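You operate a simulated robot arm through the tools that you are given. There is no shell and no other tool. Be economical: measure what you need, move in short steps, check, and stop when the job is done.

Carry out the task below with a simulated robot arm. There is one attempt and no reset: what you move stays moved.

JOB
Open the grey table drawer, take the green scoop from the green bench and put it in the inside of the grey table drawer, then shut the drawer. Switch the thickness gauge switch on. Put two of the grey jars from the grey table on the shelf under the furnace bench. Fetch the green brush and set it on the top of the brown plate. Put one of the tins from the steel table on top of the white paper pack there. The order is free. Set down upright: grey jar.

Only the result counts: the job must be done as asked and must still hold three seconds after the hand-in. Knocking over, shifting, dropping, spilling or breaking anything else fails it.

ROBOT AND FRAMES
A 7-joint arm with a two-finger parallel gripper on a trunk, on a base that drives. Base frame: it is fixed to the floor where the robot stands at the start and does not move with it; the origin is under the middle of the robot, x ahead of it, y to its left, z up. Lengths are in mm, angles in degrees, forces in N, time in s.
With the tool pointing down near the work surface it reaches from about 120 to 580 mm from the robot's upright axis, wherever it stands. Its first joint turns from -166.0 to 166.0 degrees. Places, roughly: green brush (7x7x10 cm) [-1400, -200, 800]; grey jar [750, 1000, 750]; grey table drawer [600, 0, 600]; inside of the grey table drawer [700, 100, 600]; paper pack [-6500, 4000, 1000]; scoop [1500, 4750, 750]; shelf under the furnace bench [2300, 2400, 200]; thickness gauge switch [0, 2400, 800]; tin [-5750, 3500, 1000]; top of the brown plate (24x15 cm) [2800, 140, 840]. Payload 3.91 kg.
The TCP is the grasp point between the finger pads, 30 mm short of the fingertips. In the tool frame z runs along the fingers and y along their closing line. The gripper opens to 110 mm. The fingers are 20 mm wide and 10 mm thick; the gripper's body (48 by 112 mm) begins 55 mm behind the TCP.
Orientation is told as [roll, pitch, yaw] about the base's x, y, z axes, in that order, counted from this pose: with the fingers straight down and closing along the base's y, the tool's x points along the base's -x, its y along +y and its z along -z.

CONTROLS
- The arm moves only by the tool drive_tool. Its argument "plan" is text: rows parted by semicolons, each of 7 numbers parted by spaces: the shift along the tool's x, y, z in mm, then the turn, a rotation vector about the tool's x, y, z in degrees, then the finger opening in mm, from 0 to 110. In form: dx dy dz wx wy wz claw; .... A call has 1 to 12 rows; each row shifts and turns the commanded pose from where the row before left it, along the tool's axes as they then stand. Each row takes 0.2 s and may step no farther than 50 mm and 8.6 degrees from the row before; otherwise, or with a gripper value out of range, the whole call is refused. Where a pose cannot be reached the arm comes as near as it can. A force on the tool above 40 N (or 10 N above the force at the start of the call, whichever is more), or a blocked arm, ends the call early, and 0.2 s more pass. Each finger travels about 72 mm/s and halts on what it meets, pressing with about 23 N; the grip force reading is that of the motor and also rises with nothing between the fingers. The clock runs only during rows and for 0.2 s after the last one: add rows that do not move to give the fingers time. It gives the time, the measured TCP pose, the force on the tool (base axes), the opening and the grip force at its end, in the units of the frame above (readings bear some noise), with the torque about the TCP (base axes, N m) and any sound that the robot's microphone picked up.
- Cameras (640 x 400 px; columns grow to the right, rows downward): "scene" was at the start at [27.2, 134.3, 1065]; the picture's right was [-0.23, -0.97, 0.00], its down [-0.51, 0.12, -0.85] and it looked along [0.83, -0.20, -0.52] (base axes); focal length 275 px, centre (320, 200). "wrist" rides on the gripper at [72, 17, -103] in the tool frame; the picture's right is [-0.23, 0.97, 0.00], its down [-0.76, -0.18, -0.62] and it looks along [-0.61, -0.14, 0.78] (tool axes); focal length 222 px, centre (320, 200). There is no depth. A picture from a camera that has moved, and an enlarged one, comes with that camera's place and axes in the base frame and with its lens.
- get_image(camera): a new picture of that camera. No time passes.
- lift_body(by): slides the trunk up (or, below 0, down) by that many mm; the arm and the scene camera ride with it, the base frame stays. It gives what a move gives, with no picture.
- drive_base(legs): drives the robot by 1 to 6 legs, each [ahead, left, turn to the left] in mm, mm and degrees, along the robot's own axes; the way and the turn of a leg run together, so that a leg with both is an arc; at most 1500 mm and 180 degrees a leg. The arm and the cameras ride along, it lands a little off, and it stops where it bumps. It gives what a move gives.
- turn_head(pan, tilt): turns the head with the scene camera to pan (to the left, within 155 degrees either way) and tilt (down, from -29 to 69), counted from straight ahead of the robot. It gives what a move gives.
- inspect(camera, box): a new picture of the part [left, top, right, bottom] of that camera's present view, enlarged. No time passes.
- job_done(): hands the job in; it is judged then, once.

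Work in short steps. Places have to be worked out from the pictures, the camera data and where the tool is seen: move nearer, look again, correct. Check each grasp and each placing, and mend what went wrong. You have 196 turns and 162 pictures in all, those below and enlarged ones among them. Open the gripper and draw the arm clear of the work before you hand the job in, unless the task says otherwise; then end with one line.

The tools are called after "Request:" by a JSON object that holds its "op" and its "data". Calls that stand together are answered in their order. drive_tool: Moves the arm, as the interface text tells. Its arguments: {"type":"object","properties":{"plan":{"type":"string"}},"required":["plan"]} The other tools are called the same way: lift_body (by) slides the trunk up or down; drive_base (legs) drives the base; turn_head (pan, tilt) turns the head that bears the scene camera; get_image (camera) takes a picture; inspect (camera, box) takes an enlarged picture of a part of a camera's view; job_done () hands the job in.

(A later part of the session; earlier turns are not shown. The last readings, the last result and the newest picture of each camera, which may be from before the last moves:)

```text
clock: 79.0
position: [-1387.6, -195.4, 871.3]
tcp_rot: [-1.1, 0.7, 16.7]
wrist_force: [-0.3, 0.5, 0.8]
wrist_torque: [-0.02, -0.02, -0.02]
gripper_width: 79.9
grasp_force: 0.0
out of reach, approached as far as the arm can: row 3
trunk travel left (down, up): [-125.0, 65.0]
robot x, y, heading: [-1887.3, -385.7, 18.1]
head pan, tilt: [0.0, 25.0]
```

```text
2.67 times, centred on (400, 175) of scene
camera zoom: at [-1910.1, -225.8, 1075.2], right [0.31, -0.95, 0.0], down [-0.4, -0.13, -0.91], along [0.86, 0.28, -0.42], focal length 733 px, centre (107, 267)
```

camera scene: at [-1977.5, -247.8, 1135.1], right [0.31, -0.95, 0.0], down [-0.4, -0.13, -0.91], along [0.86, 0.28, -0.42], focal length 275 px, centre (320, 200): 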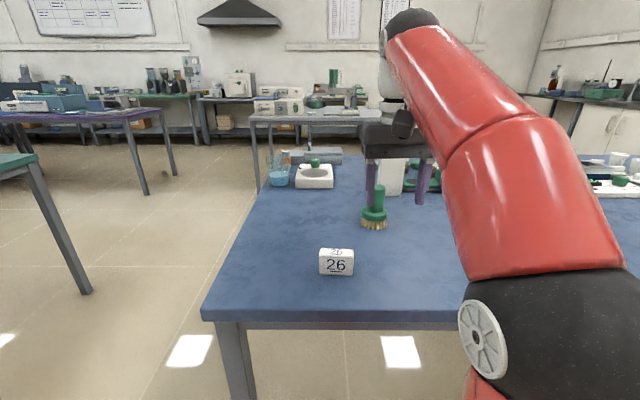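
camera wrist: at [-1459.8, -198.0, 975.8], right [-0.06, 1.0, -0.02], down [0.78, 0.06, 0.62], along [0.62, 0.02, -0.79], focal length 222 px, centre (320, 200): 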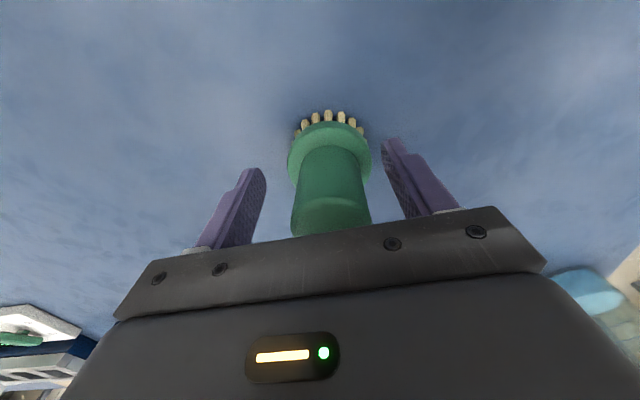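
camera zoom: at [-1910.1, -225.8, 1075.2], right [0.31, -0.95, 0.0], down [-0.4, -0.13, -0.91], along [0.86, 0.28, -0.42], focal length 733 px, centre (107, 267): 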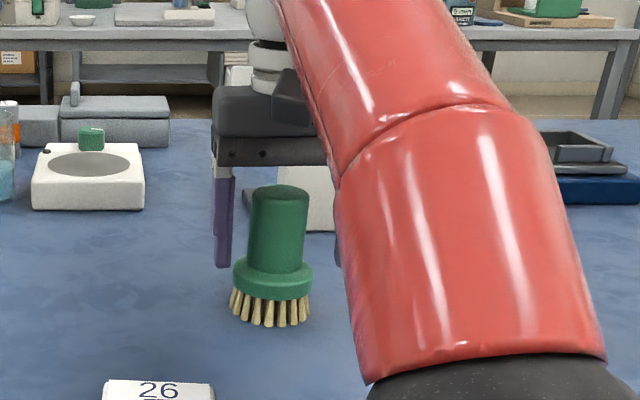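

The handle sits between the fingers, slightly ahead of the TCP. I creep 12 mm forward with the base and close.

Request:
{"op": "drive_base", "data": {"legs": [[12, 0, 0]]}}

Request:
{"op": "drive_tool", "data": {"plan": "0 0 0 0 0 0 50; 0 0 0 0 0 0 20; 0 0 0 0 0 0 0; 0 0 0 0 0 0 0"}}

Request:
{"op": "get_image", "data": {"camera": "wrist"}}

```text
clock: 79.7
position: [-1376.1, -191.5, 871.8]
tcp_rot: [-1.1, 0.7, 16.8]
wrist_force: [-0.3, 0.9, -1.0]
wrist_torque: [-0.01, -0.03, 0.01]
gripper_width: 80.2
grasp_force: 0.1
trunk travel left (down, up): [-125.0, 65.0]
robot x, y, heading: [-1882.1, -376.7, 18.0]
head pan, tilt: [0.0, 25.0]
```

```text
clock: 80.7
position: [-1377.0, -192.5, 871.2]
tcp_rot: [-1.1, 0.8, 16.7]
wrist_force: [-0.4, 0.5, 0.4]
wrist_torque: [0.07, 0.04, 0.0]
gripper_width: 41.2
grasp_force: 23.0
trunk travel left (down, up): [-125.0, 65.0]
robot x, y, heading: [-1881.8, -379.4, 18.1]
head pan, tilt: [0.0, 25.0]
```

```text
125 pictures are left
camera wrist: at [-1448.3, -194.3, 975.9], right [-0.06, 1.0, -0.02], down [0.78, 0.06, 0.62], along [0.62, 0.02, -0.79], focal length 222 px, centre (320, 200)
```

wrist: 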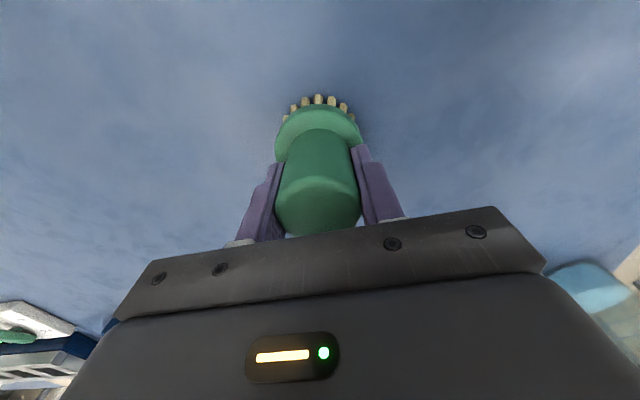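

Grip holds at 41 mm. I lift with trunk and arm, and pull back.

Request:
{"op": "lift_body", "data": {"by": 65}}

Request:
{"op": "drive_tool", "data": {"plan": "30 0 -20 0 0 0 0; 40 0 -20 0 0 0 0; 40 0 0 0 0 0 0"}}

Request:
{"op": "drive_base", "data": {"legs": [[-130, 0, 0]]}}

Request:
{"op": "turn_head", "data": {"pan": 0, "tilt": 20}}

Request:
{"op": "get_image", "data": {"camera": "scene"}}

```text
clock: 81.8
position: [-1376.1, -192.1, 935.5]
tcp_rot: [-1.1, 0.7, 16.7]
wrist_force: [0.4, -0.1, -1.7]
wrist_torque: [0.0, -0.02, -0.03]
gripper_width: 41.0
grasp_force: 23.0
trunk travel left (down, up): [-190.0, 0.0]
robot x, y, heading: [-1882.2, -380.9, 18.0]
head pan, tilt: [0.0, 25.0]
```

```text
clock: 82.5
position: [-1484.4, -225.0, 967.9]
tcp_rot: [-1.1, 0.8, 16.8]
wrist_force: [0.6, 0.0, -1.5]
wrist_torque: [-0.03, 0.03, 0.0]
gripper_width: 40.9
grasp_force: 23.0
out of reach, approached as far as the arm can: row 1, 2
trunk travel left (down, up): [-190.0, 0.0]
robot x, y, heading: [-1882.7, -377.5, 18.4]
head pan, tilt: [0.0, 25.0]
```

```text
clock: 83.8
position: [-1606.1, -266.3, 967.9]
tcp_rot: [-1.1, 0.6, 16.8]
wrist_force: [0.0, 0.2, -1.7]
wrist_torque: [-0.03, 0.03, -0.02]
gripper_width: 40.9
grasp_force: 22.9
trunk travel left (down, up): [-190.0, 0.0]
robot x, y, heading: [-2002.9, -419.4, 18.2]
head pan, tilt: [0.0, 25.0]
```

```text
clock: 84.5
position: [-1606.4, -265.5, 968.8]
tcp_rot: [-1.1, 0.7, 16.8]
wrist_force: [0.9, 0.5, -1.3]
wrist_torque: [0.0, -0.04, 0.02]
gripper_width: 40.8
grasp_force: 22.6
trunk travel left (down, up): [-190.0, 0.0]
robot x, y, heading: [-2000.1, -421.4, 18.1]
head pan, tilt: [0.0, 20.0]
```

```text
124 pictures are left
camera scene: at [-2019.3, -261.7, 1148.2], right [0.31, -0.95, 0.0], down [-0.33, -0.11, -0.94], along [0.89, 0.29, -0.34], focal length 275 px, centre (320, 200)
```

scene: 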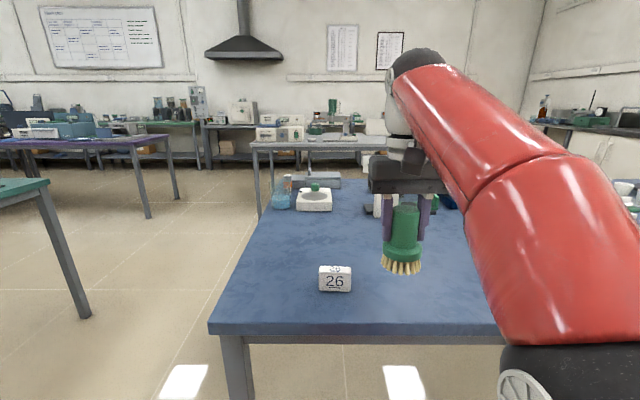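

Brush held clear. I drive around the blue table's end toward the passage between grey and purple tables.

Request:
{"op": "drive_base", "data": {"legs": [[271, 828, 0], [1476, -131, 0], [600, 650, 0]]}}

Request:
{"op": "turn_head", "data": {"pan": 20, "tilt": 20}}

Request:
{"op": "get_image", "data": {"camera": "scene"}}

```text
clock: 100.4
position: [226.1, 1744.0, 968.6]
tcp_rot: [-1.2, 0.7, 16.9]
wrist_force: [-0.2, 0.2, -1.4]
wrist_torque: [0.03, 0.01, 0.01]
gripper_width: 40.9
grasp_force: 23.1
trunk travel left (down, up): [-190.0, 0.0]
robot x, y, heading: [-173.6, 1592.1, 18.5]
head pan, tilt: [0.0, 20.0]
```

```text
clock: 101.2
position: [225.6, 1743.8, 968.2]
tcp_rot: [-1.1, 0.7, 16.8]
wrist_force: [-0.1, -0.6, -0.9]
wrist_torque: [0.04, 0.0, -0.01]
gripper_width: 40.7
grasp_force: 23.0
trunk travel left (down, up): [-190.0, 0.0]
robot x, y, heading: [-168.5, 1589.6, 18.1]
head pan, tilt: [20.0, 20.0]
```

```text
123 pictures are left
camera scene: at [-203.0, 1776.4, 1148.2], right [0.62, -0.79, 0.0], down [-0.27, -0.21, -0.94], along [0.74, 0.58, -0.34], focal length 275 px, centre (320, 200)
```

scene: 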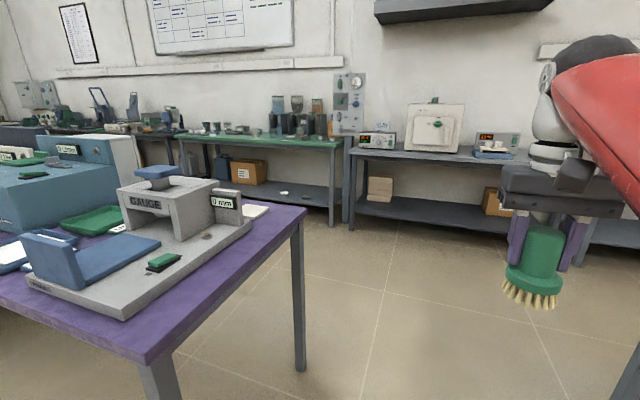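

The gauge with its green switch is on the purple table, and the furnace bench with its shelf is ahead. I look right, toward the grey table end and the plate area.

Request:
{"op": "turn_head", "data": {"pan": -35, "tilt": 15}}

Request:
{"op": "get_image", "data": {"camera": "scene"}}

```text
clock: 102.4
position: [226.3, 1745.0, 968.0]
tcp_rot: [-1.1, 0.7, 16.8]
wrist_force: [-0.7, 0.5, -1.4]
wrist_torque: [0.01, 0.0, -0.03]
gripper_width: 41.0
grasp_force: 22.8
trunk travel left (down, up): [-190.0, 0.0]
robot x, y, heading: [-173.3, 1591.5, 18.3]
head pan, tilt: [-35.0, 15.0]
```

```text
122 pictures are left
camera scene: at [-186.8, 1691.9, 1156.4], right [-0.29, -0.96, 0.0], down [-0.25, 0.07, -0.97], along [0.92, -0.28, -0.26], focal length 275 px, centre (320, 200)
```

scene: 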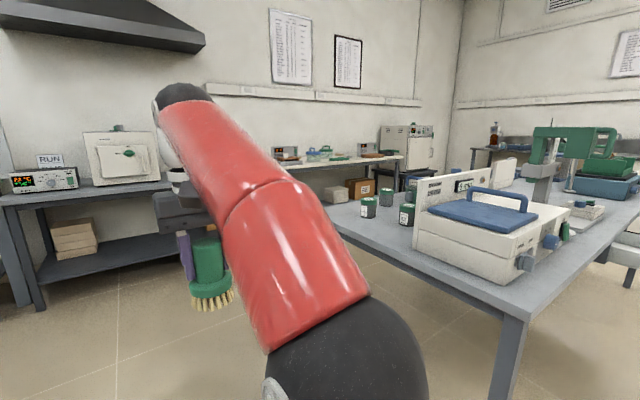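

Jars are at the grey table's far-left corner, and the light bench with the plate lies beyond. I drive through the passage.

Request:
{"op": "drive_base", "data": {"legs": [[1250, -10, 0], [0, 0, -60]]}}

Request:
{"op": "turn_head", "data": {"pan": 5, "tilt": 15}}

Request:
{"op": "get_image", "data": {"camera": "scene"}}

```text
clock: 111.5
position: [1367.4, 1712.6, 967.3]
tcp_rot: [-1.2, 0.6, -43.3]
wrist_force: [-0.1, 0.0, -0.3]
wrist_torque: [0.03, 0.03, 0.0]
gripper_width: 40.7
grasp_force: 23.1
trunk travel left (down, up): [-190.0, 0.0]
robot x, y, heading: [1038.1, 1977.7, -41.9]
head pan, tilt: [-35.0, 15.0]
```

```text
clock: 112.5
position: [1367.4, 1711.9, 968.9]
tcp_rot: [-1.1, 0.7, -43.4]
wrist_force: [-0.4, -0.5, -0.1]
wrist_torque: [-0.01, -0.03, -0.02]
gripper_width: 40.6
grasp_force: 23.4
trunk travel left (down, up): [-190.0, 0.0]
robot x, y, heading: [1036.9, 1982.9, -42.1]
head pan, tilt: [5.0, 15.0]
```

```text
121 pictures are left
camera scene: at [1168.5, 2079.1, 1156.4], right [-0.6, -0.8, 0.0], down [-0.21, 0.16, -0.97], along [0.77, -0.58, -0.26], focal length 275 px, centre (320, 200)
```

scene: 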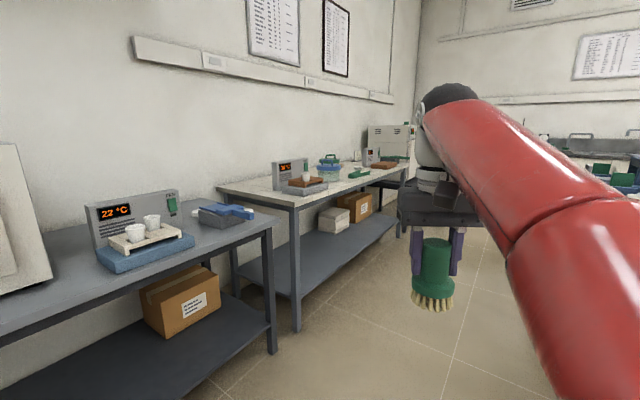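

The second brown plate further along the light bench matches (2800,140). I drive down the aisle toward it.

Request:
{"op": "drive_base", "data": {"legs": [[749, -186, 0], [749, -186, 0], [0, 0, 57]]}}

Request:
{"op": "turn_head", "data": {"pan": -30, "tilt": 20}}

Request:
{"op": "get_image", "data": {"camera": "scene"}}

```text
clock: 123.1
position: [2320.7, 845.1, 968.9]
tcp_rot: [-1.1, 0.7, 14.8]
wrist_force: [-0.3, 0.2, -1.3]
wrist_torque: [0.02, -0.04, -0.01]
gripper_width: 40.3
grasp_force: 23.6
trunk travel left (down, up): [-190.0, 0.0]
robot x, y, heading: [1918.1, 703.7, 16.2]
head pan, tilt: [5.0, 15.0]
```

```text
clock: 124.1
position: [2320.6, 845.5, 969.3]
tcp_rot: [-1.1, 0.7, 14.9]
wrist_force: [0.1, -0.3, -0.4]
wrist_torque: [-0.02, 0.05, 0.01]
gripper_width: 40.4
grasp_force: 23.0
trunk travel left (down, up): [-190.0, 0.0]
robot x, y, heading: [1919.5, 704.3, 16.3]
head pan, tilt: [-30.0, 20.0]
```

```text
120 pictures are left
camera scene: at [1908.9, 814.8, 1148.2], right [-0.24, -0.97, 0.0], down [-0.33, 0.08, -0.94], along [0.91, -0.22, -0.34], focal length 275 px, centre (320, 200)
```

scene: 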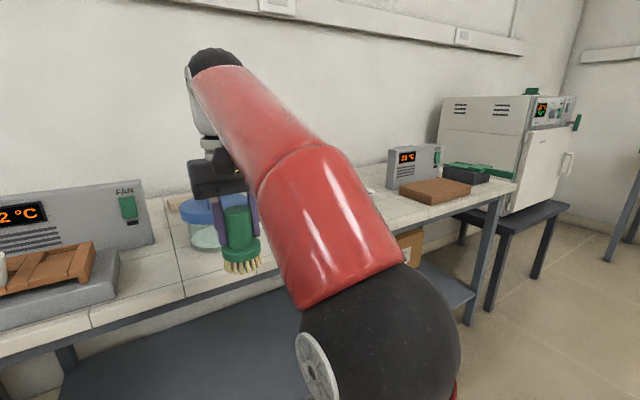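

The plate is at about (2738,178,840), near the bench front. I shift right along the bench and look again.

Request:
{"op": "drive_base", "data": {"legs": [[0, -738, 0], [50, 0, 0]]}}

Request:
{"op": "turn_head", "data": {"pan": 0, "tilt": 25}}

Request:
{"op": "get_image", "data": {"camera": "scene"}}

Request:
{"op": "get_image", "data": {"camera": "wrist"}}

```text
clock: 128.6
position: [2575.7, 157.6, 970.1]
tcp_rot: [-1.1, 0.6, 15.2]
wrist_force: [0.0, 0.0, -1.5]
wrist_torque: [-0.03, 0.03, -0.03]
gripper_width: 40.3
grasp_force: 23.4
trunk travel left (down, up): [-190.0, 0.0]
robot x, y, heading: [2173.5, 14.4, 16.5]
head pan, tilt: [-30.0, 20.0]
```

```text
clock: 129.5
position: [2576.3, 157.8, 968.2]
tcp_rot: [-1.1, 0.7, 15.2]
wrist_force: [0.3, 0.4, -1.5]
wrist_torque: [0.03, -0.01, -0.02]
gripper_width: 40.0
grasp_force: 22.6
trunk travel left (down, up): [-190.0, 0.0]
robot x, y, heading: [2176.3, 14.3, 16.6]
head pan, tilt: [0.0, 25.0]
```

```text
119 pictures are left
camera scene: at [2161.8, 173.2, 1140.2], right [0.28, -0.96, 0.0], down [-0.41, -0.12, -0.91], along [0.87, 0.26, -0.42], focal length 275 px, centre (320, 200)
```

scene: 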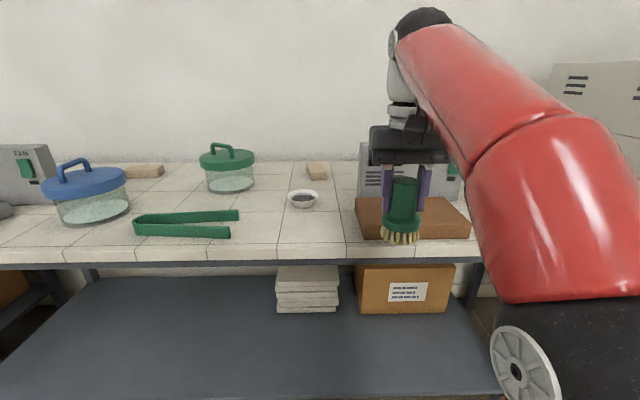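

```text
118 pictures are left
camera wrist: at [2503.7, 158.2, 1073.2], right [-0.04, 1.0, -0.02], down [0.79, 0.04, 0.62], along [0.62, 0.01, -0.79], focal length 222 px, centre (320, 200)
```

wrist: 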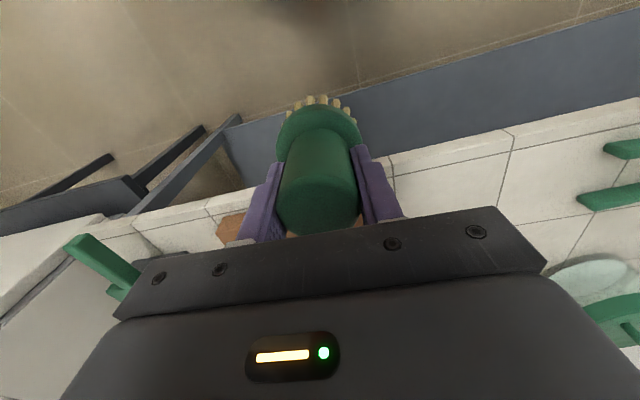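

The plate's top centre is about (2785,142). I drive 150 ahead and 72 right, with the brush bottom still ~50 mm above the plate top.

Request:
{"op": "drive_base", "data": {"legs": [[0, -72, 0], [150, 0, 0]]}}

Request:
{"op": "get_image", "data": {"camera": "scene"}}

Request:
{"op": "get_image", "data": {"camera": "wrist"}}

```text
clock: 131.5
position: [2740.3, 132.0, 968.9]
tcp_rot: [-1.2, 0.8, 15.2]
wrist_force: [0.9, -0.5, -0.4]
wrist_torque: [0.0, -0.01, 0.01]
gripper_width: 40.4
grasp_force: 22.8
trunk travel left (down, up): [-190.0, 0.0]
robot x, y, heading: [2337.5, -16.3, 16.6]
head pan, tilt: [0.0, 25.0]
```

```text
117 pictures are left
camera scene: at [2326.4, 146.8, 1140.1], right [0.29, -0.96, 0.0], down [-0.41, -0.12, -0.91], along [0.87, 0.26, -0.42], focal length 275 px, centre (320, 200)
```

scene: 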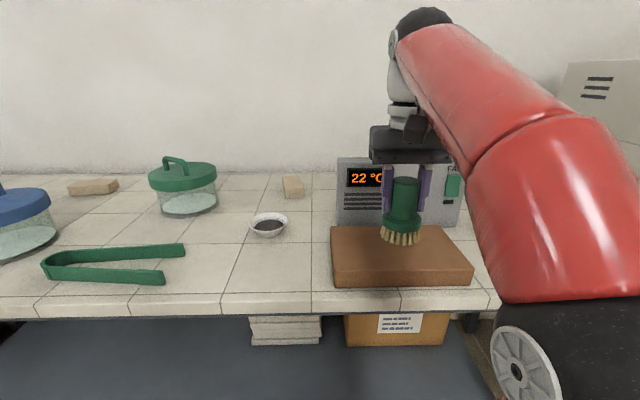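

```text
116 pictures are left
camera wrist: at [2668.3, 132.0, 1073.2], right [-0.04, 1.0, -0.02], down [0.79, 0.04, 0.62], along [0.62, 0.01, -0.79], focal length 222 px, centre (320, 200)
```

wrist: 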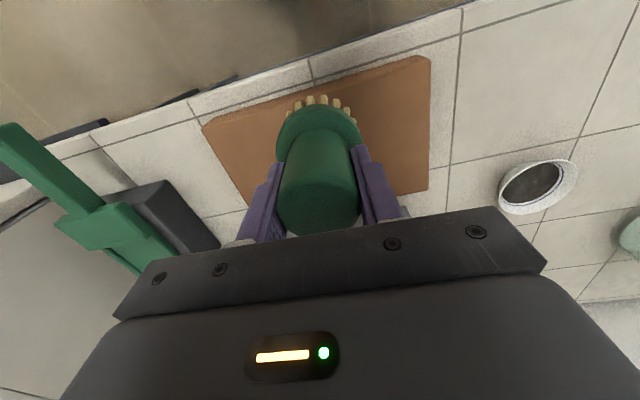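

Plate centre is about (2791,137). I move the brush 48 mm forward and 8 right, then lower the trunk 40 mm.

Request:
{"op": "drive_tool", "data": {"plan": "-24 -4 10 0 0 0 0; -24 -4 10 0 0 0 0"}}

Request:
{"op": "lift_body", "data": {"by": -20}}

Request:
{"op": "inspect", "data": {"camera": "scene", "box": [300, 120, 500, 300]}}

```text
clock: 132.1
position: [2790.2, 136.2, 949.0]
tcp_rot: [-1.2, 0.8, 15.1]
wrist_force: [-0.3, -0.2, -1.1]
wrist_torque: [0.0, -0.04, -0.01]
gripper_width: 40.1
grasp_force: 22.7
trunk travel left (down, up): [-190.0, 0.0]
robot x, y, heading: [2337.5, -11.0, 16.5]
head pan, tilt: [0.0, 25.0]
```

```text
clock: 132.8
position: [2789.4, 137.2, 929.0]
tcp_rot: [-1.1, 0.6, 15.2]
wrist_force: [-0.6, 0.5, -1.4]
wrist_torque: [-0.02, 0.03, -0.01]
gripper_width: 40.3
grasp_force: 23.2
trunk travel left (down, up): [-170.0, 20.0]
robot x, y, heading: [2341.7, -13.3, 16.5]
head pan, tilt: [0.0, 25.0]
```

```text
2.22 times, centred on (400, 210) of scene
camera zoom: at [2326.5, 146.9, 1120.1], right [0.29, -0.96, 0.0], down [-0.41, -0.12, -0.91], along [0.87, 0.26, -0.42], focal length 611 px, centre (142, 178)
```

zoom: 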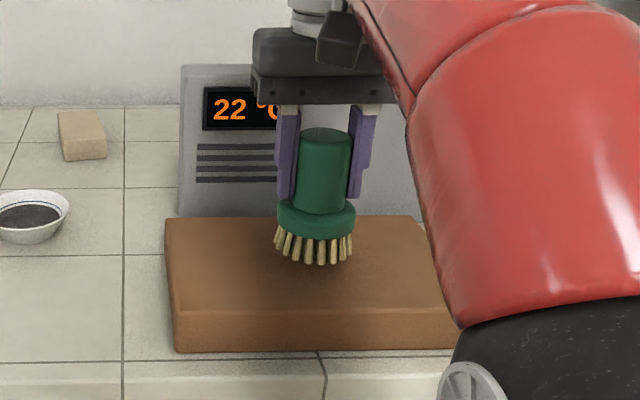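

Brush hangs over the plate's middle. I lower in small rows, watching for contact.

Request:
{"op": "drive_tool", "data": {"plan": "0 0 6 0 0 0 0; 0 0 3 0 0 0 0; 0 0 2 0 0 0 0; 0 0 2 0 0 0 0"}}

Request:
{"op": "inspect", "data": {"camera": "scene", "box": [360, 170, 480, 270]}}

```text
clock: 133.8
position: [2790.0, 136.5, 916.3]
tcp_rot: [-1.1, 0.7, 15.2]
wrist_force: [-0.1, 0.6, 0.0]
wrist_torque: [-0.03, -0.01, 0.01]
gripper_width: 40.1
grasp_force: 23.4
trunk travel left (down, up): [-170.0, 20.0]
robot x, y, heading: [2340.2, -11.7, 16.4]
head pan, tilt: [0.0, 25.0]
```

```text
4.00 times, centred on (420, 220) of scene
camera zoom: at [2326.5, 146.9, 1120.1], right [0.29, -0.96, 0.0], down [-0.41, -0.12, -0.91], along [0.87, 0.26, -0.42], focal length 1100 px, centre (-80, 120)
```

zoom: 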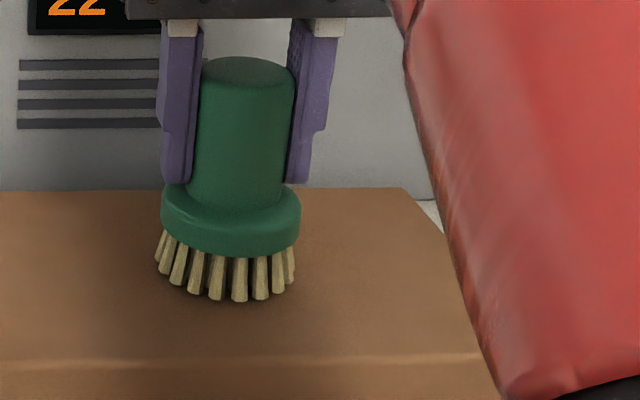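

Nearly touching; two more millimetre steps.

Request:
{"op": "drive_tool", "data": {"plan": "0 0 1.5 0 0 0 0; 0 0 0 0 0 0 0"}}

Request:
{"op": "drive_tool", "data": {"plan": "0 0 1.5 0 0 0 0; 0 0 0 0 0 0 0"}}

```text
clock: 134.4
position: [2789.3, 136.0, 914.0]
tcp_rot: [-1.1, 0.6, 15.1]
wrist_force: [0.0, -0.7, -1.4]
wrist_torque: [0.03, -0.01, -0.01]
gripper_width: 40.3
grasp_force: 23.0
trunk travel left (down, up): [-170.0, 20.0]
robot x, y, heading: [2339.9, -10.3, 16.5]
head pan, tilt: [0.0, 25.0]
```

```text
clock: 135.0
position: [2789.1, 135.6, 912.6]
tcp_rot: [-1.2, 0.6, 15.2]
wrist_force: [0.3, 1.4, 9.1]
wrist_torque: [0.32, -0.02, -0.05]
gripper_width: 40.5
grasp_force: 22.6
trunk travel left (down, up): [-170.0, 20.0]
robot x, y, heading: [2341.8, -11.9, 16.7]
head pan, tilt: [0.0, 25.0]
```

Contact (9 N) at TCP z≈913. I open the fingers gently and rise.

Request:
{"op": "drive_tool", "data": {"plan": "0 0 0 0 0 0 60; 0 0 0 0 0 0 80; 0 0 -30 0 0 0 80; 10 0 -30 0 0 0 80"}}

Request:
{"op": "inspect", "data": {"camera": "scene", "box": [300, 120, 500, 300]}}

```text
clock: 136.0
position: [2774.3, 133.0, 950.8]
tcp_rot: [-1.2, 0.5, 15.2]
wrist_force: [0.3, 0.7, -0.1]
wrist_torque: [-0.04, 0.05, 0.04]
gripper_width: 79.8
grasp_force: 0.0
out of reach, approached as far as the arm can: row 4
trunk travel left (down, up): [-170.0, 20.0]
robot x, y, heading: [2340.3, -8.5, 16.6]
head pan, tilt: [0.0, 25.0]
```

```text
2.22 times, centred on (400, 210) of scene
camera zoom: at [2326.5, 146.9, 1120.2], right [0.29, -0.96, 0.0], down [-0.41, -0.12, -0.91], along [0.87, 0.26, -0.42], focal length 611 px, centre (142, 178)
```

zoom: 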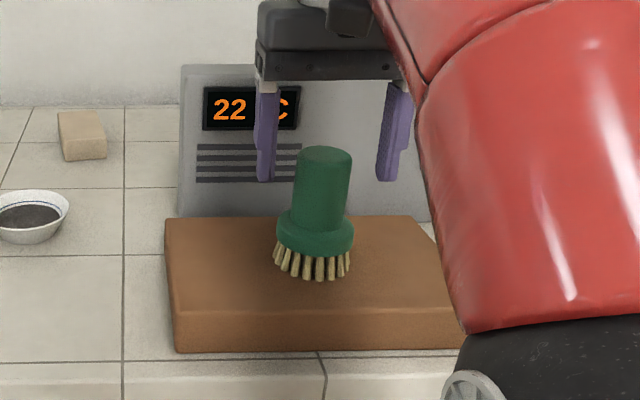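

Brush stands on the plate. I raise, back out, and go to the jars.

Request:
{"op": "lift_body", "data": {"by": 20}}

Request:
{"op": "drive_base", "data": {"legs": [[-420, 0, 0]]}}

Request:
{"op": "get_image", "data": {"camera": "scene"}}

Request:
{"op": "turn_head", "data": {"pan": 140, "tilt": 20}}

Request:
{"op": "get_image", "data": {"camera": "scene"}}

```text
clock: 136.7
position: [2774.3, 134.3, 971.9]
tcp_rot: [-1.1, 0.4, 15.2]
wrist_force: [-0.1, 0.9, 0.5]
wrist_torque: [0.0, -0.01, -0.02]
gripper_width: 80.1
grasp_force: 0.1
trunk travel left (down, up): [-190.0, 0.0]
robot x, y, heading: [2338.7, -8.9, 16.6]
head pan, tilt: [0.0, 25.0]
```

```text
clock: 139.3
position: [2365.6, 10.8, 970.9]
tcp_rot: [-1.0, 0.3, 15.1]
wrist_force: [0.3, 0.6, -0.1]
wrist_torque: [0.01, -0.01, -0.01]
gripper_width: 79.9
grasp_force: 0.0
trunk travel left (down, up): [-190.0, 0.0]
robot x, y, heading: [1933.2, -135.8, 16.4]
head pan, tilt: [0.0, 25.0]
```

```text
112 pictures are left
camera scene: at [1917.5, 25.3, 1140.1], right [0.28, -0.96, 0.0], down [-0.41, -0.12, -0.91], along [0.87, 0.26, -0.42], focal length 275 px, centre (320, 200)
```

scene: 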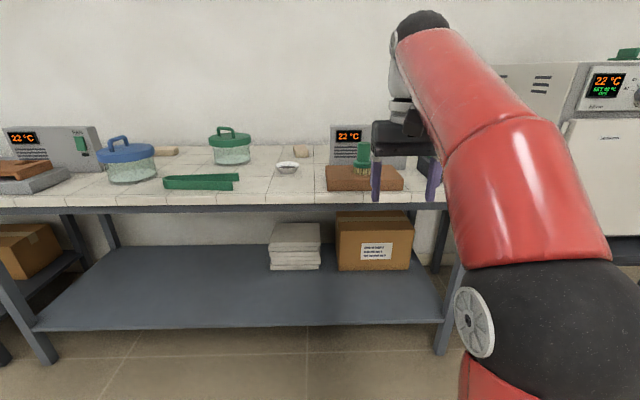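

```text
clock: 141.5
position: [2365.8, 9.0, 971.3]
tcp_rot: [-1.1, 0.3, 15.2]
wrist_force: [-1.5, -0.4, 0.0]
wrist_torque: [-0.01, -0.01, -0.01]
gripper_width: 79.8
grasp_force: 0.1
trunk travel left (down, up): [-190.0, 0.0]
robot x, y, heading: [1929.5, -133.9, 16.4]
head pan, tilt: [140.0, 20.0]
```

```text
111 pictures are left
camera scene: at [1743.7, 36.4, 1148.2], right [0.4, 0.92, 0.0], down [0.31, -0.14, -0.94], along [-0.86, 0.38, -0.34], focal length 275 px, centre (320, 200)
```

scene: 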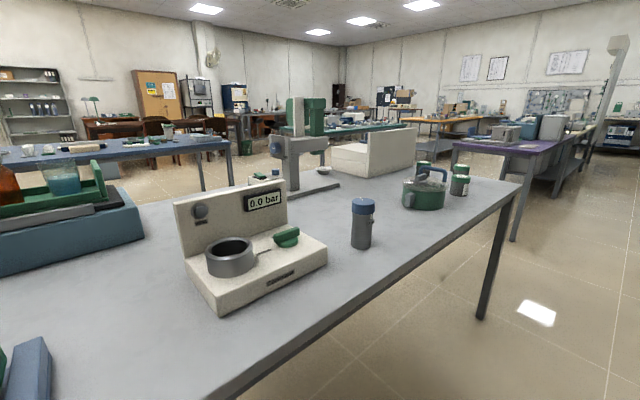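

Three jars stand near the grey table's far-left corner. I drive up the aisle and turn to face them.

Request:
{"op": "drive_base", "data": {"legs": [[-36, 1390, 0], [0, 0, 180]]}}

Request:
{"op": "turn_head", "data": {"pan": 0, "tilt": 30}}

Request:
{"op": "get_image", "data": {"camera": "scene"}}

Request:
{"op": "get_image", "data": {"camera": "wrist"}}

```text
clock: 155.7
position: [1071.7, 1060.7, 971.3]
tcp_rot: [-1.0, 0.4, -167.9]
wrist_force: [0.0, 0.3, -0.1]
wrist_torque: [0.0, 0.0, 0.03]
gripper_width: 79.9
grasp_force: 0.1
trunk travel left (down, up): [-190.0, 0.0]
robot x, y, heading: [1511.3, 1180.5, -166.5]
head pan, tilt: [140.0, 20.0]
```

```text
clock: 157.9
position: [1072.2, 1059.7, 971.2]
tcp_rot: [-1.0, 0.4, -167.8]
wrist_force: [-0.2, -0.3, -0.1]
wrist_torque: [-0.02, -0.04, -0.01]
gripper_width: 80.1
grasp_force: 0.2
trunk travel left (down, up): [-190.0, 0.0]
robot x, y, heading: [1511.8, 1182.7, -166.4]
head pan, tilt: [0.0, 30.0]
```

```text
110 pictures are left
camera scene: at [1519.4, 1026.0, 1132.2], right [-0.23, 0.97, 0.0], down [0.49, 0.12, -0.87], along [-0.84, -0.2, -0.5], focal length 275 px, centre (320, 200)
```

scene: 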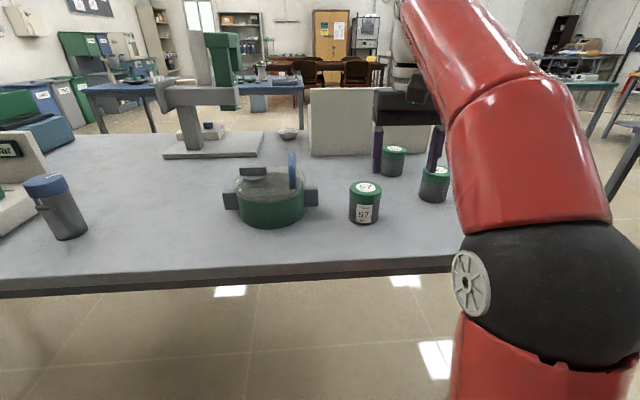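

```text
109 pictures are left
camera wrist: at [1147.3, 1057.3, 1075.1], right [-0.02, -1.0, -0.02], down [-0.78, 0.0, 0.62], along [-0.62, 0.03, -0.78], focal length 222 px, centre (320, 200)
```

wrist: 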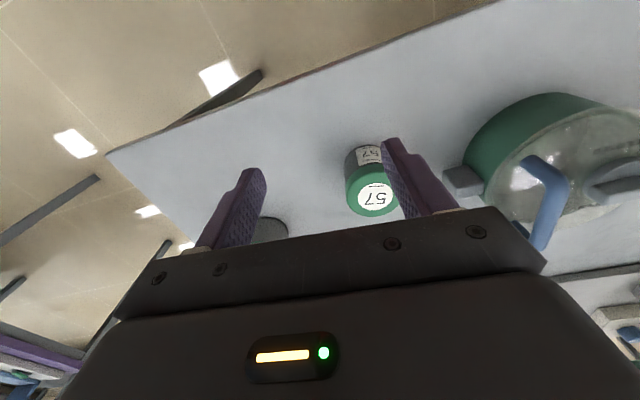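

Jars: A ≈(993,999), B ≈(868,1151), C ≈(750,1053), lids at ≈865. Before grasping I test in free space how low the arm can reach, with a forward-tilted tool, for the shelf.

Request:
{"op": "drive_base", "data": {"legs": [[0, 0, -90]]}}

Request:
{"op": "lift_body", "data": {"by": -190}}

Request:
{"op": "drive_tool", "data": {"plan": "0 0 50 0 0 0 80; 0 0 50 0 0 0 80; 0 0 50 0 0 0 80; 0 0 50 0 0 0 80; 0 0 50 0 0 0 80; 0 0 50 0 0 0 80; 0 0 50 0 0 0 80; 0 0 50 0 0 0 80; 0 0 50 0 0 0 80; 0 0 30 0 0 0 80; 0 0 30 0 0 0 80"}}

Request:
{"op": "turn_head", "data": {"pan": -40, "tilt": 25}}

Request:
{"op": "get_image", "data": {"camera": "scene"}}

```text
clock: 162.1
position: [1386.7, 1621.8, 970.6]
tcp_rot: [-1.0, 0.4, 102.9]
wrist_force: [-0.9, 0.4, 0.1]
wrist_torque: [0.01, -0.01, -0.03]
gripper_width: 80.0
grasp_force: 0.0
trunk travel left (down, up): [-190.0, 0.0]
robot x, y, heading: [1512.0, 1179.7, 104.4]
head pan, tilt: [0.0, 30.0]
```

```text
clock: 164.2
position: [1386.2, 1621.1, 781.8]
tcp_rot: [-1.1, 0.4, 102.8]
wrist_force: [0.1, 0.0, -1.2]
wrist_torque: [-0.01, 0.02, 0.01]
gripper_width: 79.9
grasp_force: 0.0
trunk travel left (down, up): [0.0, 190.0]
robot x, y, heading: [1517.0, 1180.9, 104.3]
head pan, tilt: [0.0, 30.0]
```

```text
clock: 166.6
position: [1396.0, 1617.8, 272.7]
tcp_rot: [-1.0, 0.4, 102.9]
wrist_force: [-0.4, 0.1, 1.1]
wrist_torque: [-0.03, 0.0, 0.03]
gripper_width: 80.2
grasp_force: 0.1
trunk travel left (down, up): [0.0, 190.0]
robot x, y, heading: [1512.1, 1181.6, 104.4]
head pan, tilt: [0.0, 30.0]
```

```text
clock: 167.6
position: [1395.3, 1619.1, 272.2]
tcp_rot: [-1.1, 0.4, 102.9]
wrist_force: [0.3, 0.9, 0.7]
wrist_torque: [0.0, -0.02, 0.0]
gripper_width: 80.1
grasp_force: 0.1
trunk travel left (down, up): [0.0, 190.0]
robot x, y, heading: [1513.9, 1183.9, 104.1]
head pan, tilt: [-40.0, 25.0]
```

```text
108 pictures are left
camera scene: at [1418.9, 1169.8, 950.1], right [0.9, -0.43, 0.0], down [-0.18, -0.38, -0.91], along [0.39, 0.82, -0.42], focal length 275 px, centre (320, 200)
```

scene: 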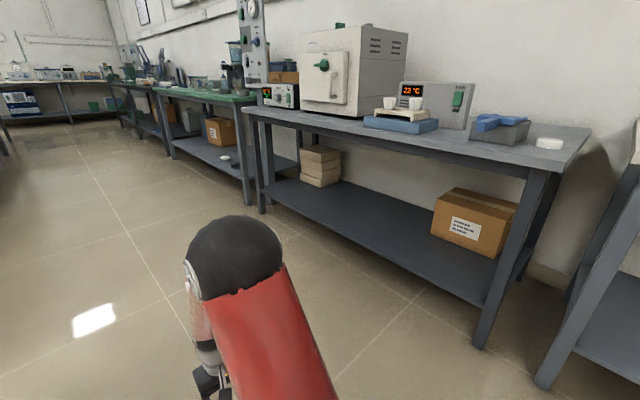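

Tool-down reaches shelf level. Shelf top is z≈205 with free space between tiles and box. I test a 45° tilt at that height, since it keeps the wrist outside the bench edge.

Request:
{"op": "drive_tool", "data": {"plan": "0 0 0 0 -8.5 0 90; 0 0 0 0 -8.5 0 90; 0 0 0 0 -8.5 0 90; 0 0 0 0 -8.5 0 90; 0 0 0 0 -8.5 0 90; -15 0 15 0 -2.5 0 90; -30 0 30 0 0 0 90; -30 0 30 0 0 0 90"}}

```text
clock: 169.4
position: [1365.6, 1745.4, 266.6]
tcp_rot: [-1.5, -44.6, 104.1]
wrist_force: [0.4, 0.4, 0.2]
wrist_torque: [-0.01, 0.02, 0.01]
gripper_width: 89.9
grasp_force: 0.0
out of reach, approached as far as the arm can: row 5
trunk travel left (down, up): [0.0, 190.0]
robot x, y, heading: [1513.3, 1183.7, 104.3]
head pan, tilt: [-40.0, 25.0]
```

Tilted reach works. I rise again keeping the 45° tilt, pulling in somewhat, and turn back to the jars.

Request:
{"op": "drive_tool", "data": {"plan": "-15 0 -45 0 0 0 95; -25 0 -40 0 0 0 95; -35 0 -35 0 0 0 95; -35 0 -35 0 0 0 95; -35 0 -35 0 0 0 95; -35 0 -35 0 0 0 95; -35 0 -35 0 0 0 95; -35 0 -35 0 0 0 95; -35 0 -35 0 0 0 95; -35 0 -35 0 0 0 95"}}

Request:
{"op": "lift_body", "data": {"by": 190}}

Request:
{"op": "drive_tool", "data": {"plan": "-5 0 -35 0 0 0 95; -5 0 -35 0 0 0 95"}}

```text
clock: 171.6
position: [1361.0, 1717.8, 753.3]
tcp_rot: [-1.6, -44.5, 104.0]
wrist_force: [0.5, -0.8, -0.1]
wrist_torque: [0.02, -0.02, -0.02]
gripper_width: 95.0
grasp_force: 0.1
trunk travel left (down, up): [0.0, 190.0]
robot x, y, heading: [1512.6, 1183.8, 104.5]
head pan, tilt: [-40.0, 25.0]
```

```text
clock: 173.7
position: [1362.0, 1717.1, 945.4]
tcp_rot: [-1.6, -44.5, 104.0]
wrist_force: [0.2, 0.2, 0.5]
wrist_torque: [-0.03, 0.04, 0.0]
gripper_width: 94.8
grasp_force: 0.1
trunk travel left (down, up): [-190.0, 0.0]
robot x, y, heading: [1515.6, 1183.7, 104.4]
head pan, tilt: [-40.0, 25.0]
```

```text
clock: 174.3
position: [1370.1, 1677.2, 1002.1]
tcp_rot: [-1.6, -44.5, 104.1]
wrist_force: [0.8, 0.2, -0.1]
wrist_torque: [-0.01, 0.01, 0.0]
gripper_width: 94.9
grasp_force: 0.1
trunk travel left (down, up): [-190.0, 0.0]
robot x, y, heading: [1513.1, 1184.3, 104.4]
head pan, tilt: [-40.0, 25.0]
```

I turn to face jar A.

Request:
{"op": "drive_base", "data": {"legs": [[0, 0, 94]]}}

Request:
{"op": "turn_head", "data": {"pan": 0, "tilt": 30}}

Request:
{"op": "get_image", "data": {"camera": "scene"}}

Request:
{"op": "get_image", "data": {"camera": "wrist"}}

```text
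clock: 178.7
position: [1027.1, 1010.3, 1000.9]
tcp_rot: [-1.7, -44.6, -162.7]
wrist_force: [0.2, -0.6, 0.6]
wrist_torque: [-0.01, -0.02, -0.04]
gripper_width: 95.0
grasp_force: 0.0
trunk travel left (down, up): [-190.0, 0.0]
robot x, y, heading: [1514.1, 1179.2, -162.4]
head pan, tilt: [-40.0, 25.0]
```

```text
clock: 179.7
position: [1026.8, 1008.7, 1001.6]
tcp_rot: [-1.5, -44.6, -162.7]
wrist_force: [0.6, 0.1, -0.2]
wrist_torque: [0.0, 0.0, -0.03]
gripper_width: 95.1
grasp_force: 0.1
trunk travel left (down, up): [-190.0, 0.0]
robot x, y, heading: [1513.6, 1177.9, -162.4]
head pan, tilt: [0.0, 30.0]
```

```text
107 pictures are left
camera scene: at [1530.7, 1027.0, 1132.2], right [-0.3, 0.95, 0.0], down [0.48, 0.15, -0.87], along [-0.83, -0.26, -0.5], focal length 275 px, centre (320, 200)
```

scene: 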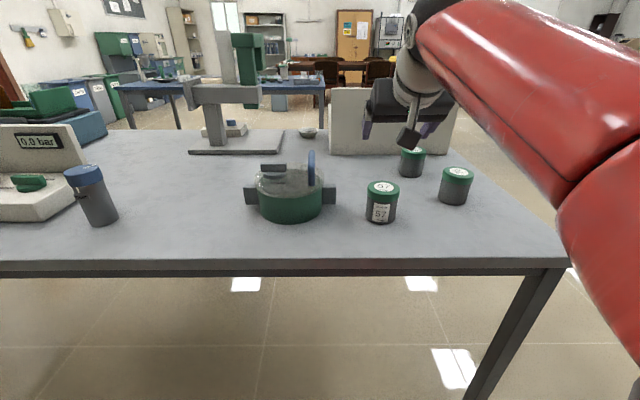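

```text
106 pictures are left
camera wrist: at [1152.8, 1027.7, 1024.2], right [0.12, -0.98, 0.14], down [-0.15, 0.12, 0.98], along [-0.98, -0.14, -0.13], focal length 222 px, centre (320, 200)
```

wrist: 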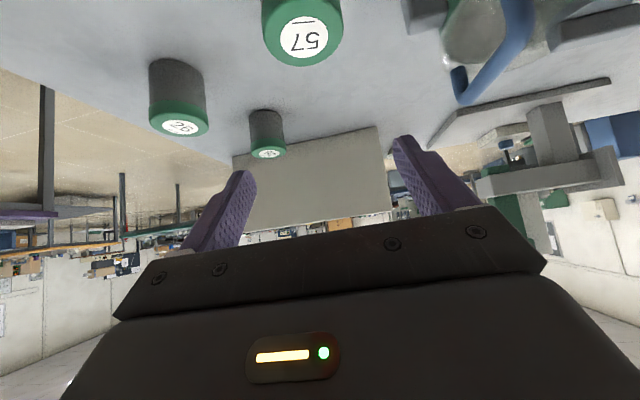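

Jar A's lid centre resolves to (992,998,865) from both cameras, laterally aligned with the gripper. I go forward 27 mm and down most of the way, straddling it.

Request:
{"op": "drive_tool", "data": {"plan": "-19 0 19 0 0 0 100; 31.8 0 31.8 0 0 0 100; 31.8 0 31.8 0 0 0 100; 14 0 14 0 0 0 100"}}

Request:
{"op": "get_image", "data": {"camera": "wrist"}}

Request:
{"op": "inspect", "data": {"camera": "scene", "box": [320, 80, 500, 240]}}

```text
clock: 180.7
position: [1003.3, 1003.5, 891.1]
tcp_rot: [-1.6, -44.7, -162.6]
wrist_force: [-0.4, 0.3, -0.6]
wrist_torque: [-0.01, -0.01, 0.02]
gripper_width: 100.0
grasp_force: 0.1
trunk travel left (down, up): [-190.0, 0.0]
robot x, y, heading: [1515.4, 1183.3, -162.3]
head pan, tilt: [0.0, 30.0]
```

```text
105 pictures are left
camera wrist: at [1127.6, 1021.1, 914.2], right [0.12, -0.98, 0.14], down [-0.15, 0.12, 0.98], along [-0.98, -0.14, -0.13], focal length 222 px, centre (320, 200)
```

wrist: 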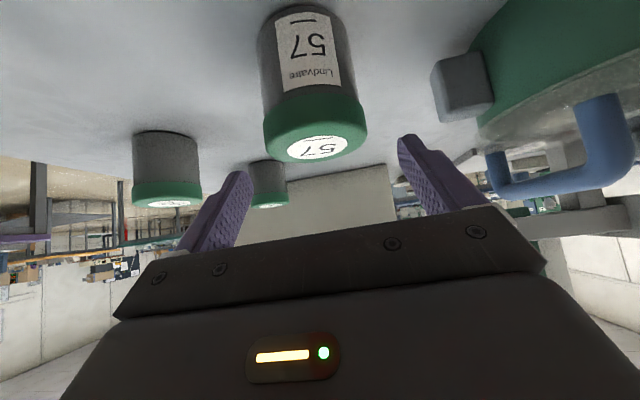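

```text
2.50 times, centred on (410, 160) of scene
camera zoom: at [1530.7, 1026.9, 1132.2], right [-0.3, 0.95, 0.0], down [0.48, 0.15, -0.87], along [-0.83, -0.26, -0.5], focal length 687 px, centre (95, 300)
```

zoom: 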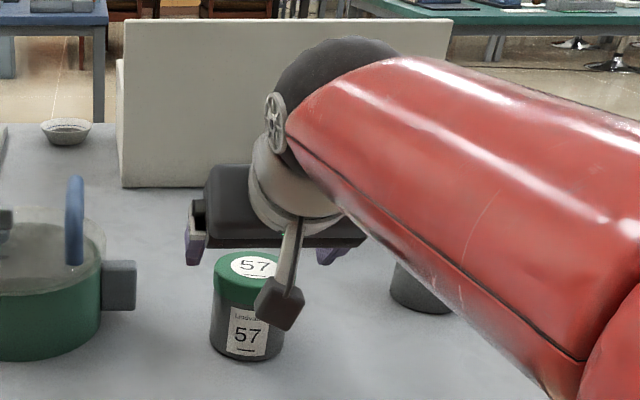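

Alignment is good. I descend the remaining ~57 mm and close.

Request:
{"op": "drive_tool", "data": {"plan": "20 0 20 0 0 0 100; 20 0 20 0 0 0 100; 0 0 0 0 0 0 60; 0 0 0 0 0 0 40; 0 0 0 0 0 0 40; 0 0 0 0 0 0 40"}}

Request:
{"op": "get_image", "data": {"camera": "wrist"}}

Request:
{"op": "inspect", "data": {"camera": "scene", "box": [320, 80, 500, 240]}}

```text
clock: 182.1
position: [1003.3, 1004.9, 835.5]
tcp_rot: [-1.6, -44.5, -162.6]
wrist_force: [0.3, -0.9, 0.3]
wrist_torque: [-0.02, 0.14, -0.01]
gripper_width: 70.2
grasp_force: 23.6
trunk travel left (down, up): [-190.0, 0.0]
robot x, y, heading: [1511.1, 1182.8, -162.2]
head pan, tilt: [0.0, 30.0]
```

```text
103 pictures are left
camera wrist: at [1127.9, 1022.7, 858.2], right [0.12, -0.98, 0.14], down [-0.15, 0.12, 0.98], along [-0.98, -0.14, -0.13], focal length 222 px, centre (320, 200)
```

wrist: 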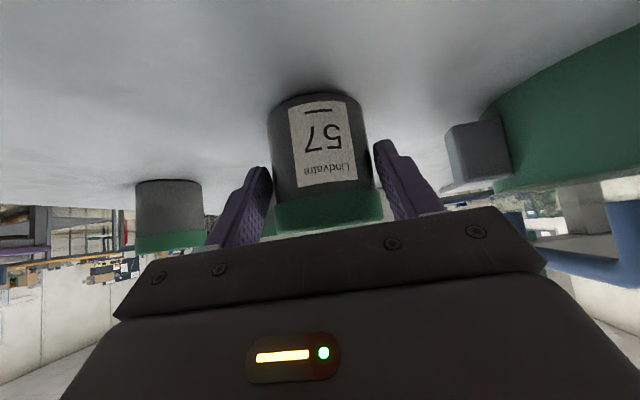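

```text
2.50 times, centred on (410, 160) of scene
camera zoom: at [1530.7, 1026.9, 1132.2], right [-0.3, 0.95, 0.0], down [0.48, 0.15, -0.87], along [-0.83, -0.26, -0.5], focal length 687 px, centre (95, 300)
```

zoom: 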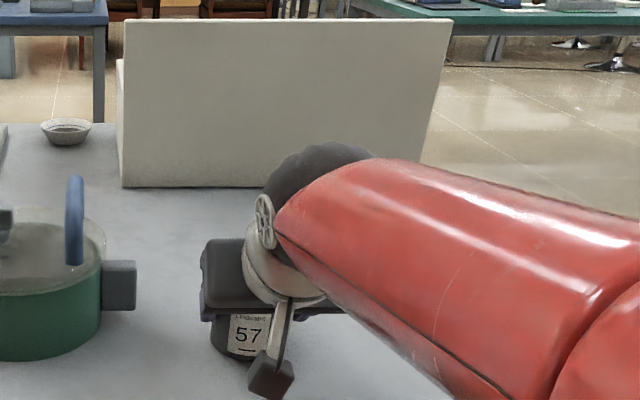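

Jar A gripped at 70 mm. I lift it straight up.

Request:
{"op": "drive_tool", "data": {"plan": "-14 0 -14 0 0 0 40; -31.8 0 -31.8 0 0 0 40; -31.8 0 -31.8 0 0 0 40; -28 0 -28 0 0 0 40"}}

Request:
{"op": "get_image", "data": {"camera": "wrist"}}

Request:
{"op": "get_image", "data": {"camera": "scene"}}

```text
clock: 183.1
position: [1000.1, 1002.3, 981.0]
tcp_rot: [-1.6, -44.5, -162.5]
wrist_force: [0.3, 0.0, -3.2]
wrist_torque: [0.02, -0.09, 0.03]
gripper_width: 70.4
grasp_force: 23.0
trunk travel left (down, up): [-190.0, 0.0]
robot x, y, heading: [1515.3, 1181.8, -162.4]
head pan, tilt: [0.0, 30.0]
```

```text
101 pictures are left
camera wrist: at [1126.0, 1021.3, 1005.1], right [0.12, -0.98, 0.14], down [-0.15, 0.12, 0.98], along [-0.98, -0.14, -0.13], focal length 222 px, centre (320, 200)
```

wrist: 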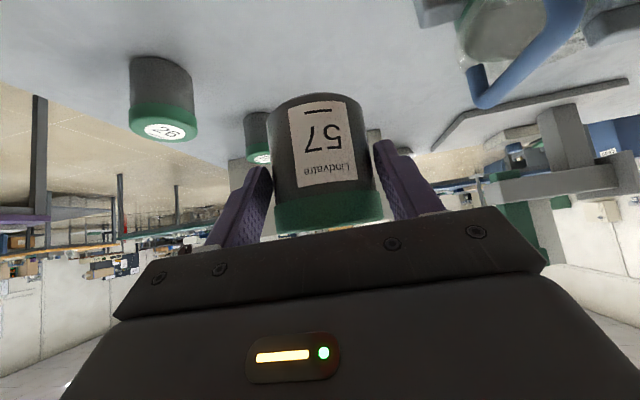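

```text
100 pictures are left
camera scene: at [1530.4, 1026.8, 1132.1], right [-0.3, 0.95, 0.0], down [0.48, 0.15, -0.87], along [-0.83, -0.26, -0.5], focal length 275 px, centre (320, 200)
```

scene: 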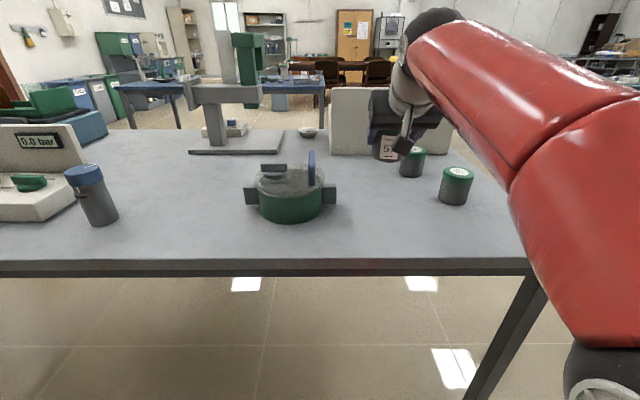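

Jar held. I drive to stand back from the furnace bench and turn to face it.

Request:
{"op": "drive_base", "data": {"legs": [[-237, -898, 0], [0, 0, -180]]}}

Request:
{"op": "turn_head", "data": {"pan": 0, "tilt": 30}}

Request:
{"op": "get_image", "data": {"camera": "scene"}}

```text
clock: 194.6
position: [1962.1, 2338.3, 984.5]
tcp_rot: [-0.5, -44.8, 23.8]
wrist_force: [-4.2, 0.0, -1.3]
wrist_torque: [0.05, 0.12, 0.02]
gripper_width: 70.9
grasp_force: 22.8
trunk travel left (down, up): [-190.0, 0.0]
robot x, y, heading: [1475.4, 2099.6, 23.6]
head pan, tilt: [0.0, 30.0]
stopped in leg 2: the force on the tool passed its limit at 50 N (the readings are from after the stop); the commanded pose is now the measured one
```

```text
clock: 195.2
position: [1961.1, 2338.2, 985.0]
tcp_rot: [-0.5, -44.7, 23.9]
wrist_force: [-7.1, 0.7, -1.8]
wrist_torque: [0.16, 0.25, 0.02]
gripper_width: 70.6
grasp_force: 23.6
trunk travel left (down, up): [-190.0, 0.0]
robot x, y, heading: [1476.7, 2097.4, 23.4]
head pan, tilt: [0.0, 30.0]
```

```text
99 pictures are left
camera scene: at [1442.4, 2253.2, 1132.1], right [0.4, -0.92, 0.0], down [-0.46, -0.2, -0.87], along [0.8, 0.34, -0.5], focal length 275 px, centre (320, 200)
```

scene: 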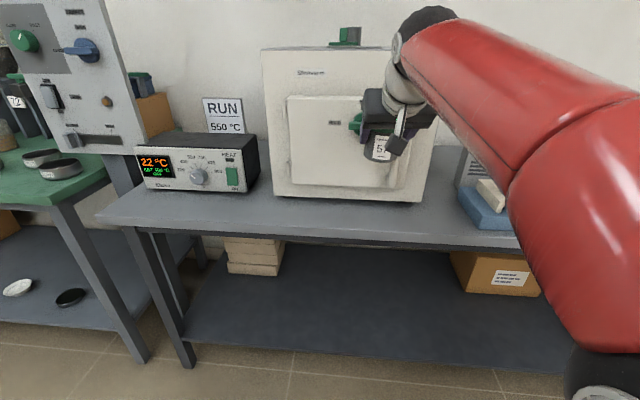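

The jar met the furnace front: the bench is nearer than I judged. I back straight off and check.

Request:
{"op": "drive_base", "data": {"legs": [[-220, 0, 0]]}}

Request:
{"op": "get_image", "data": {"camera": "scene"}}

Request:
{"op": "inspect", "data": {"camera": "wrist", "box": [0, 0, 640, 400]}}

```text
clock: 196.8
position: [1761.9, 2253.5, 983.5]
tcp_rot: [-0.6, -44.8, 23.8]
wrist_force: [-0.4, -0.4, -3.7]
wrist_torque: [-0.01, 0.08, -0.02]
gripper_width: 70.6
grasp_force: 23.0
trunk travel left (down, up): [-190.0, 0.0]
robot x, y, heading: [1276.0, 2013.1, 23.4]
head pan, tilt: [0.0, 30.0]
```

```text
98 pictures are left
camera scene: at [1243.3, 2167.0, 1132.2], right [0.4, -0.92, 0.0], down [-0.46, -0.2, -0.87], along [0.8, 0.34, -0.5], focal length 275 px, centre (320, 200)
```

scene: 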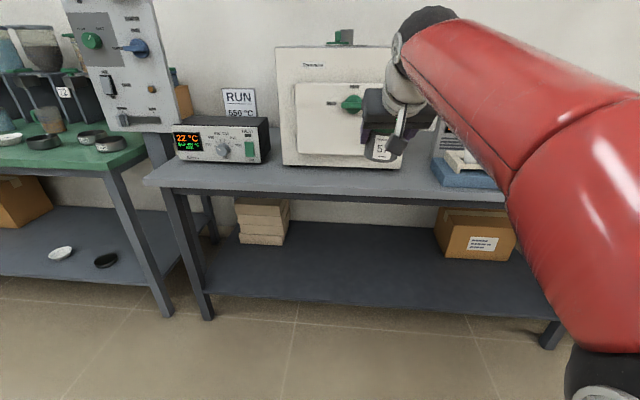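

```text
1.00 times, centred on (320, 200) of wrist (not enlarged: the box is as wide or as high as the picture)
camera zoom: at [1643.0, 2218.7, 1006.7], right [-0.24, 0.96, 0.15], down [0.16, -0.12, 0.98], along [0.96, 0.26, -0.13], focal length 222 px, centre (320, 200)
```

zoom: 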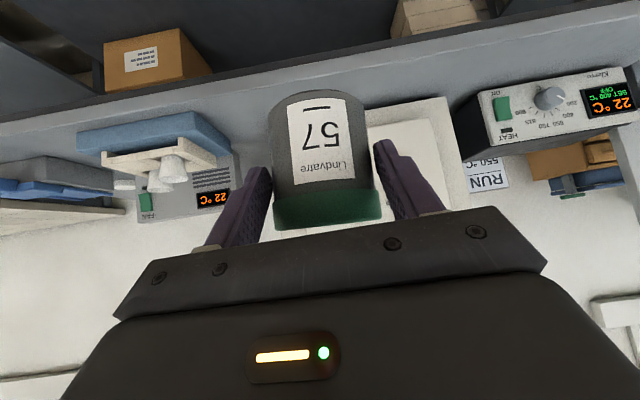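

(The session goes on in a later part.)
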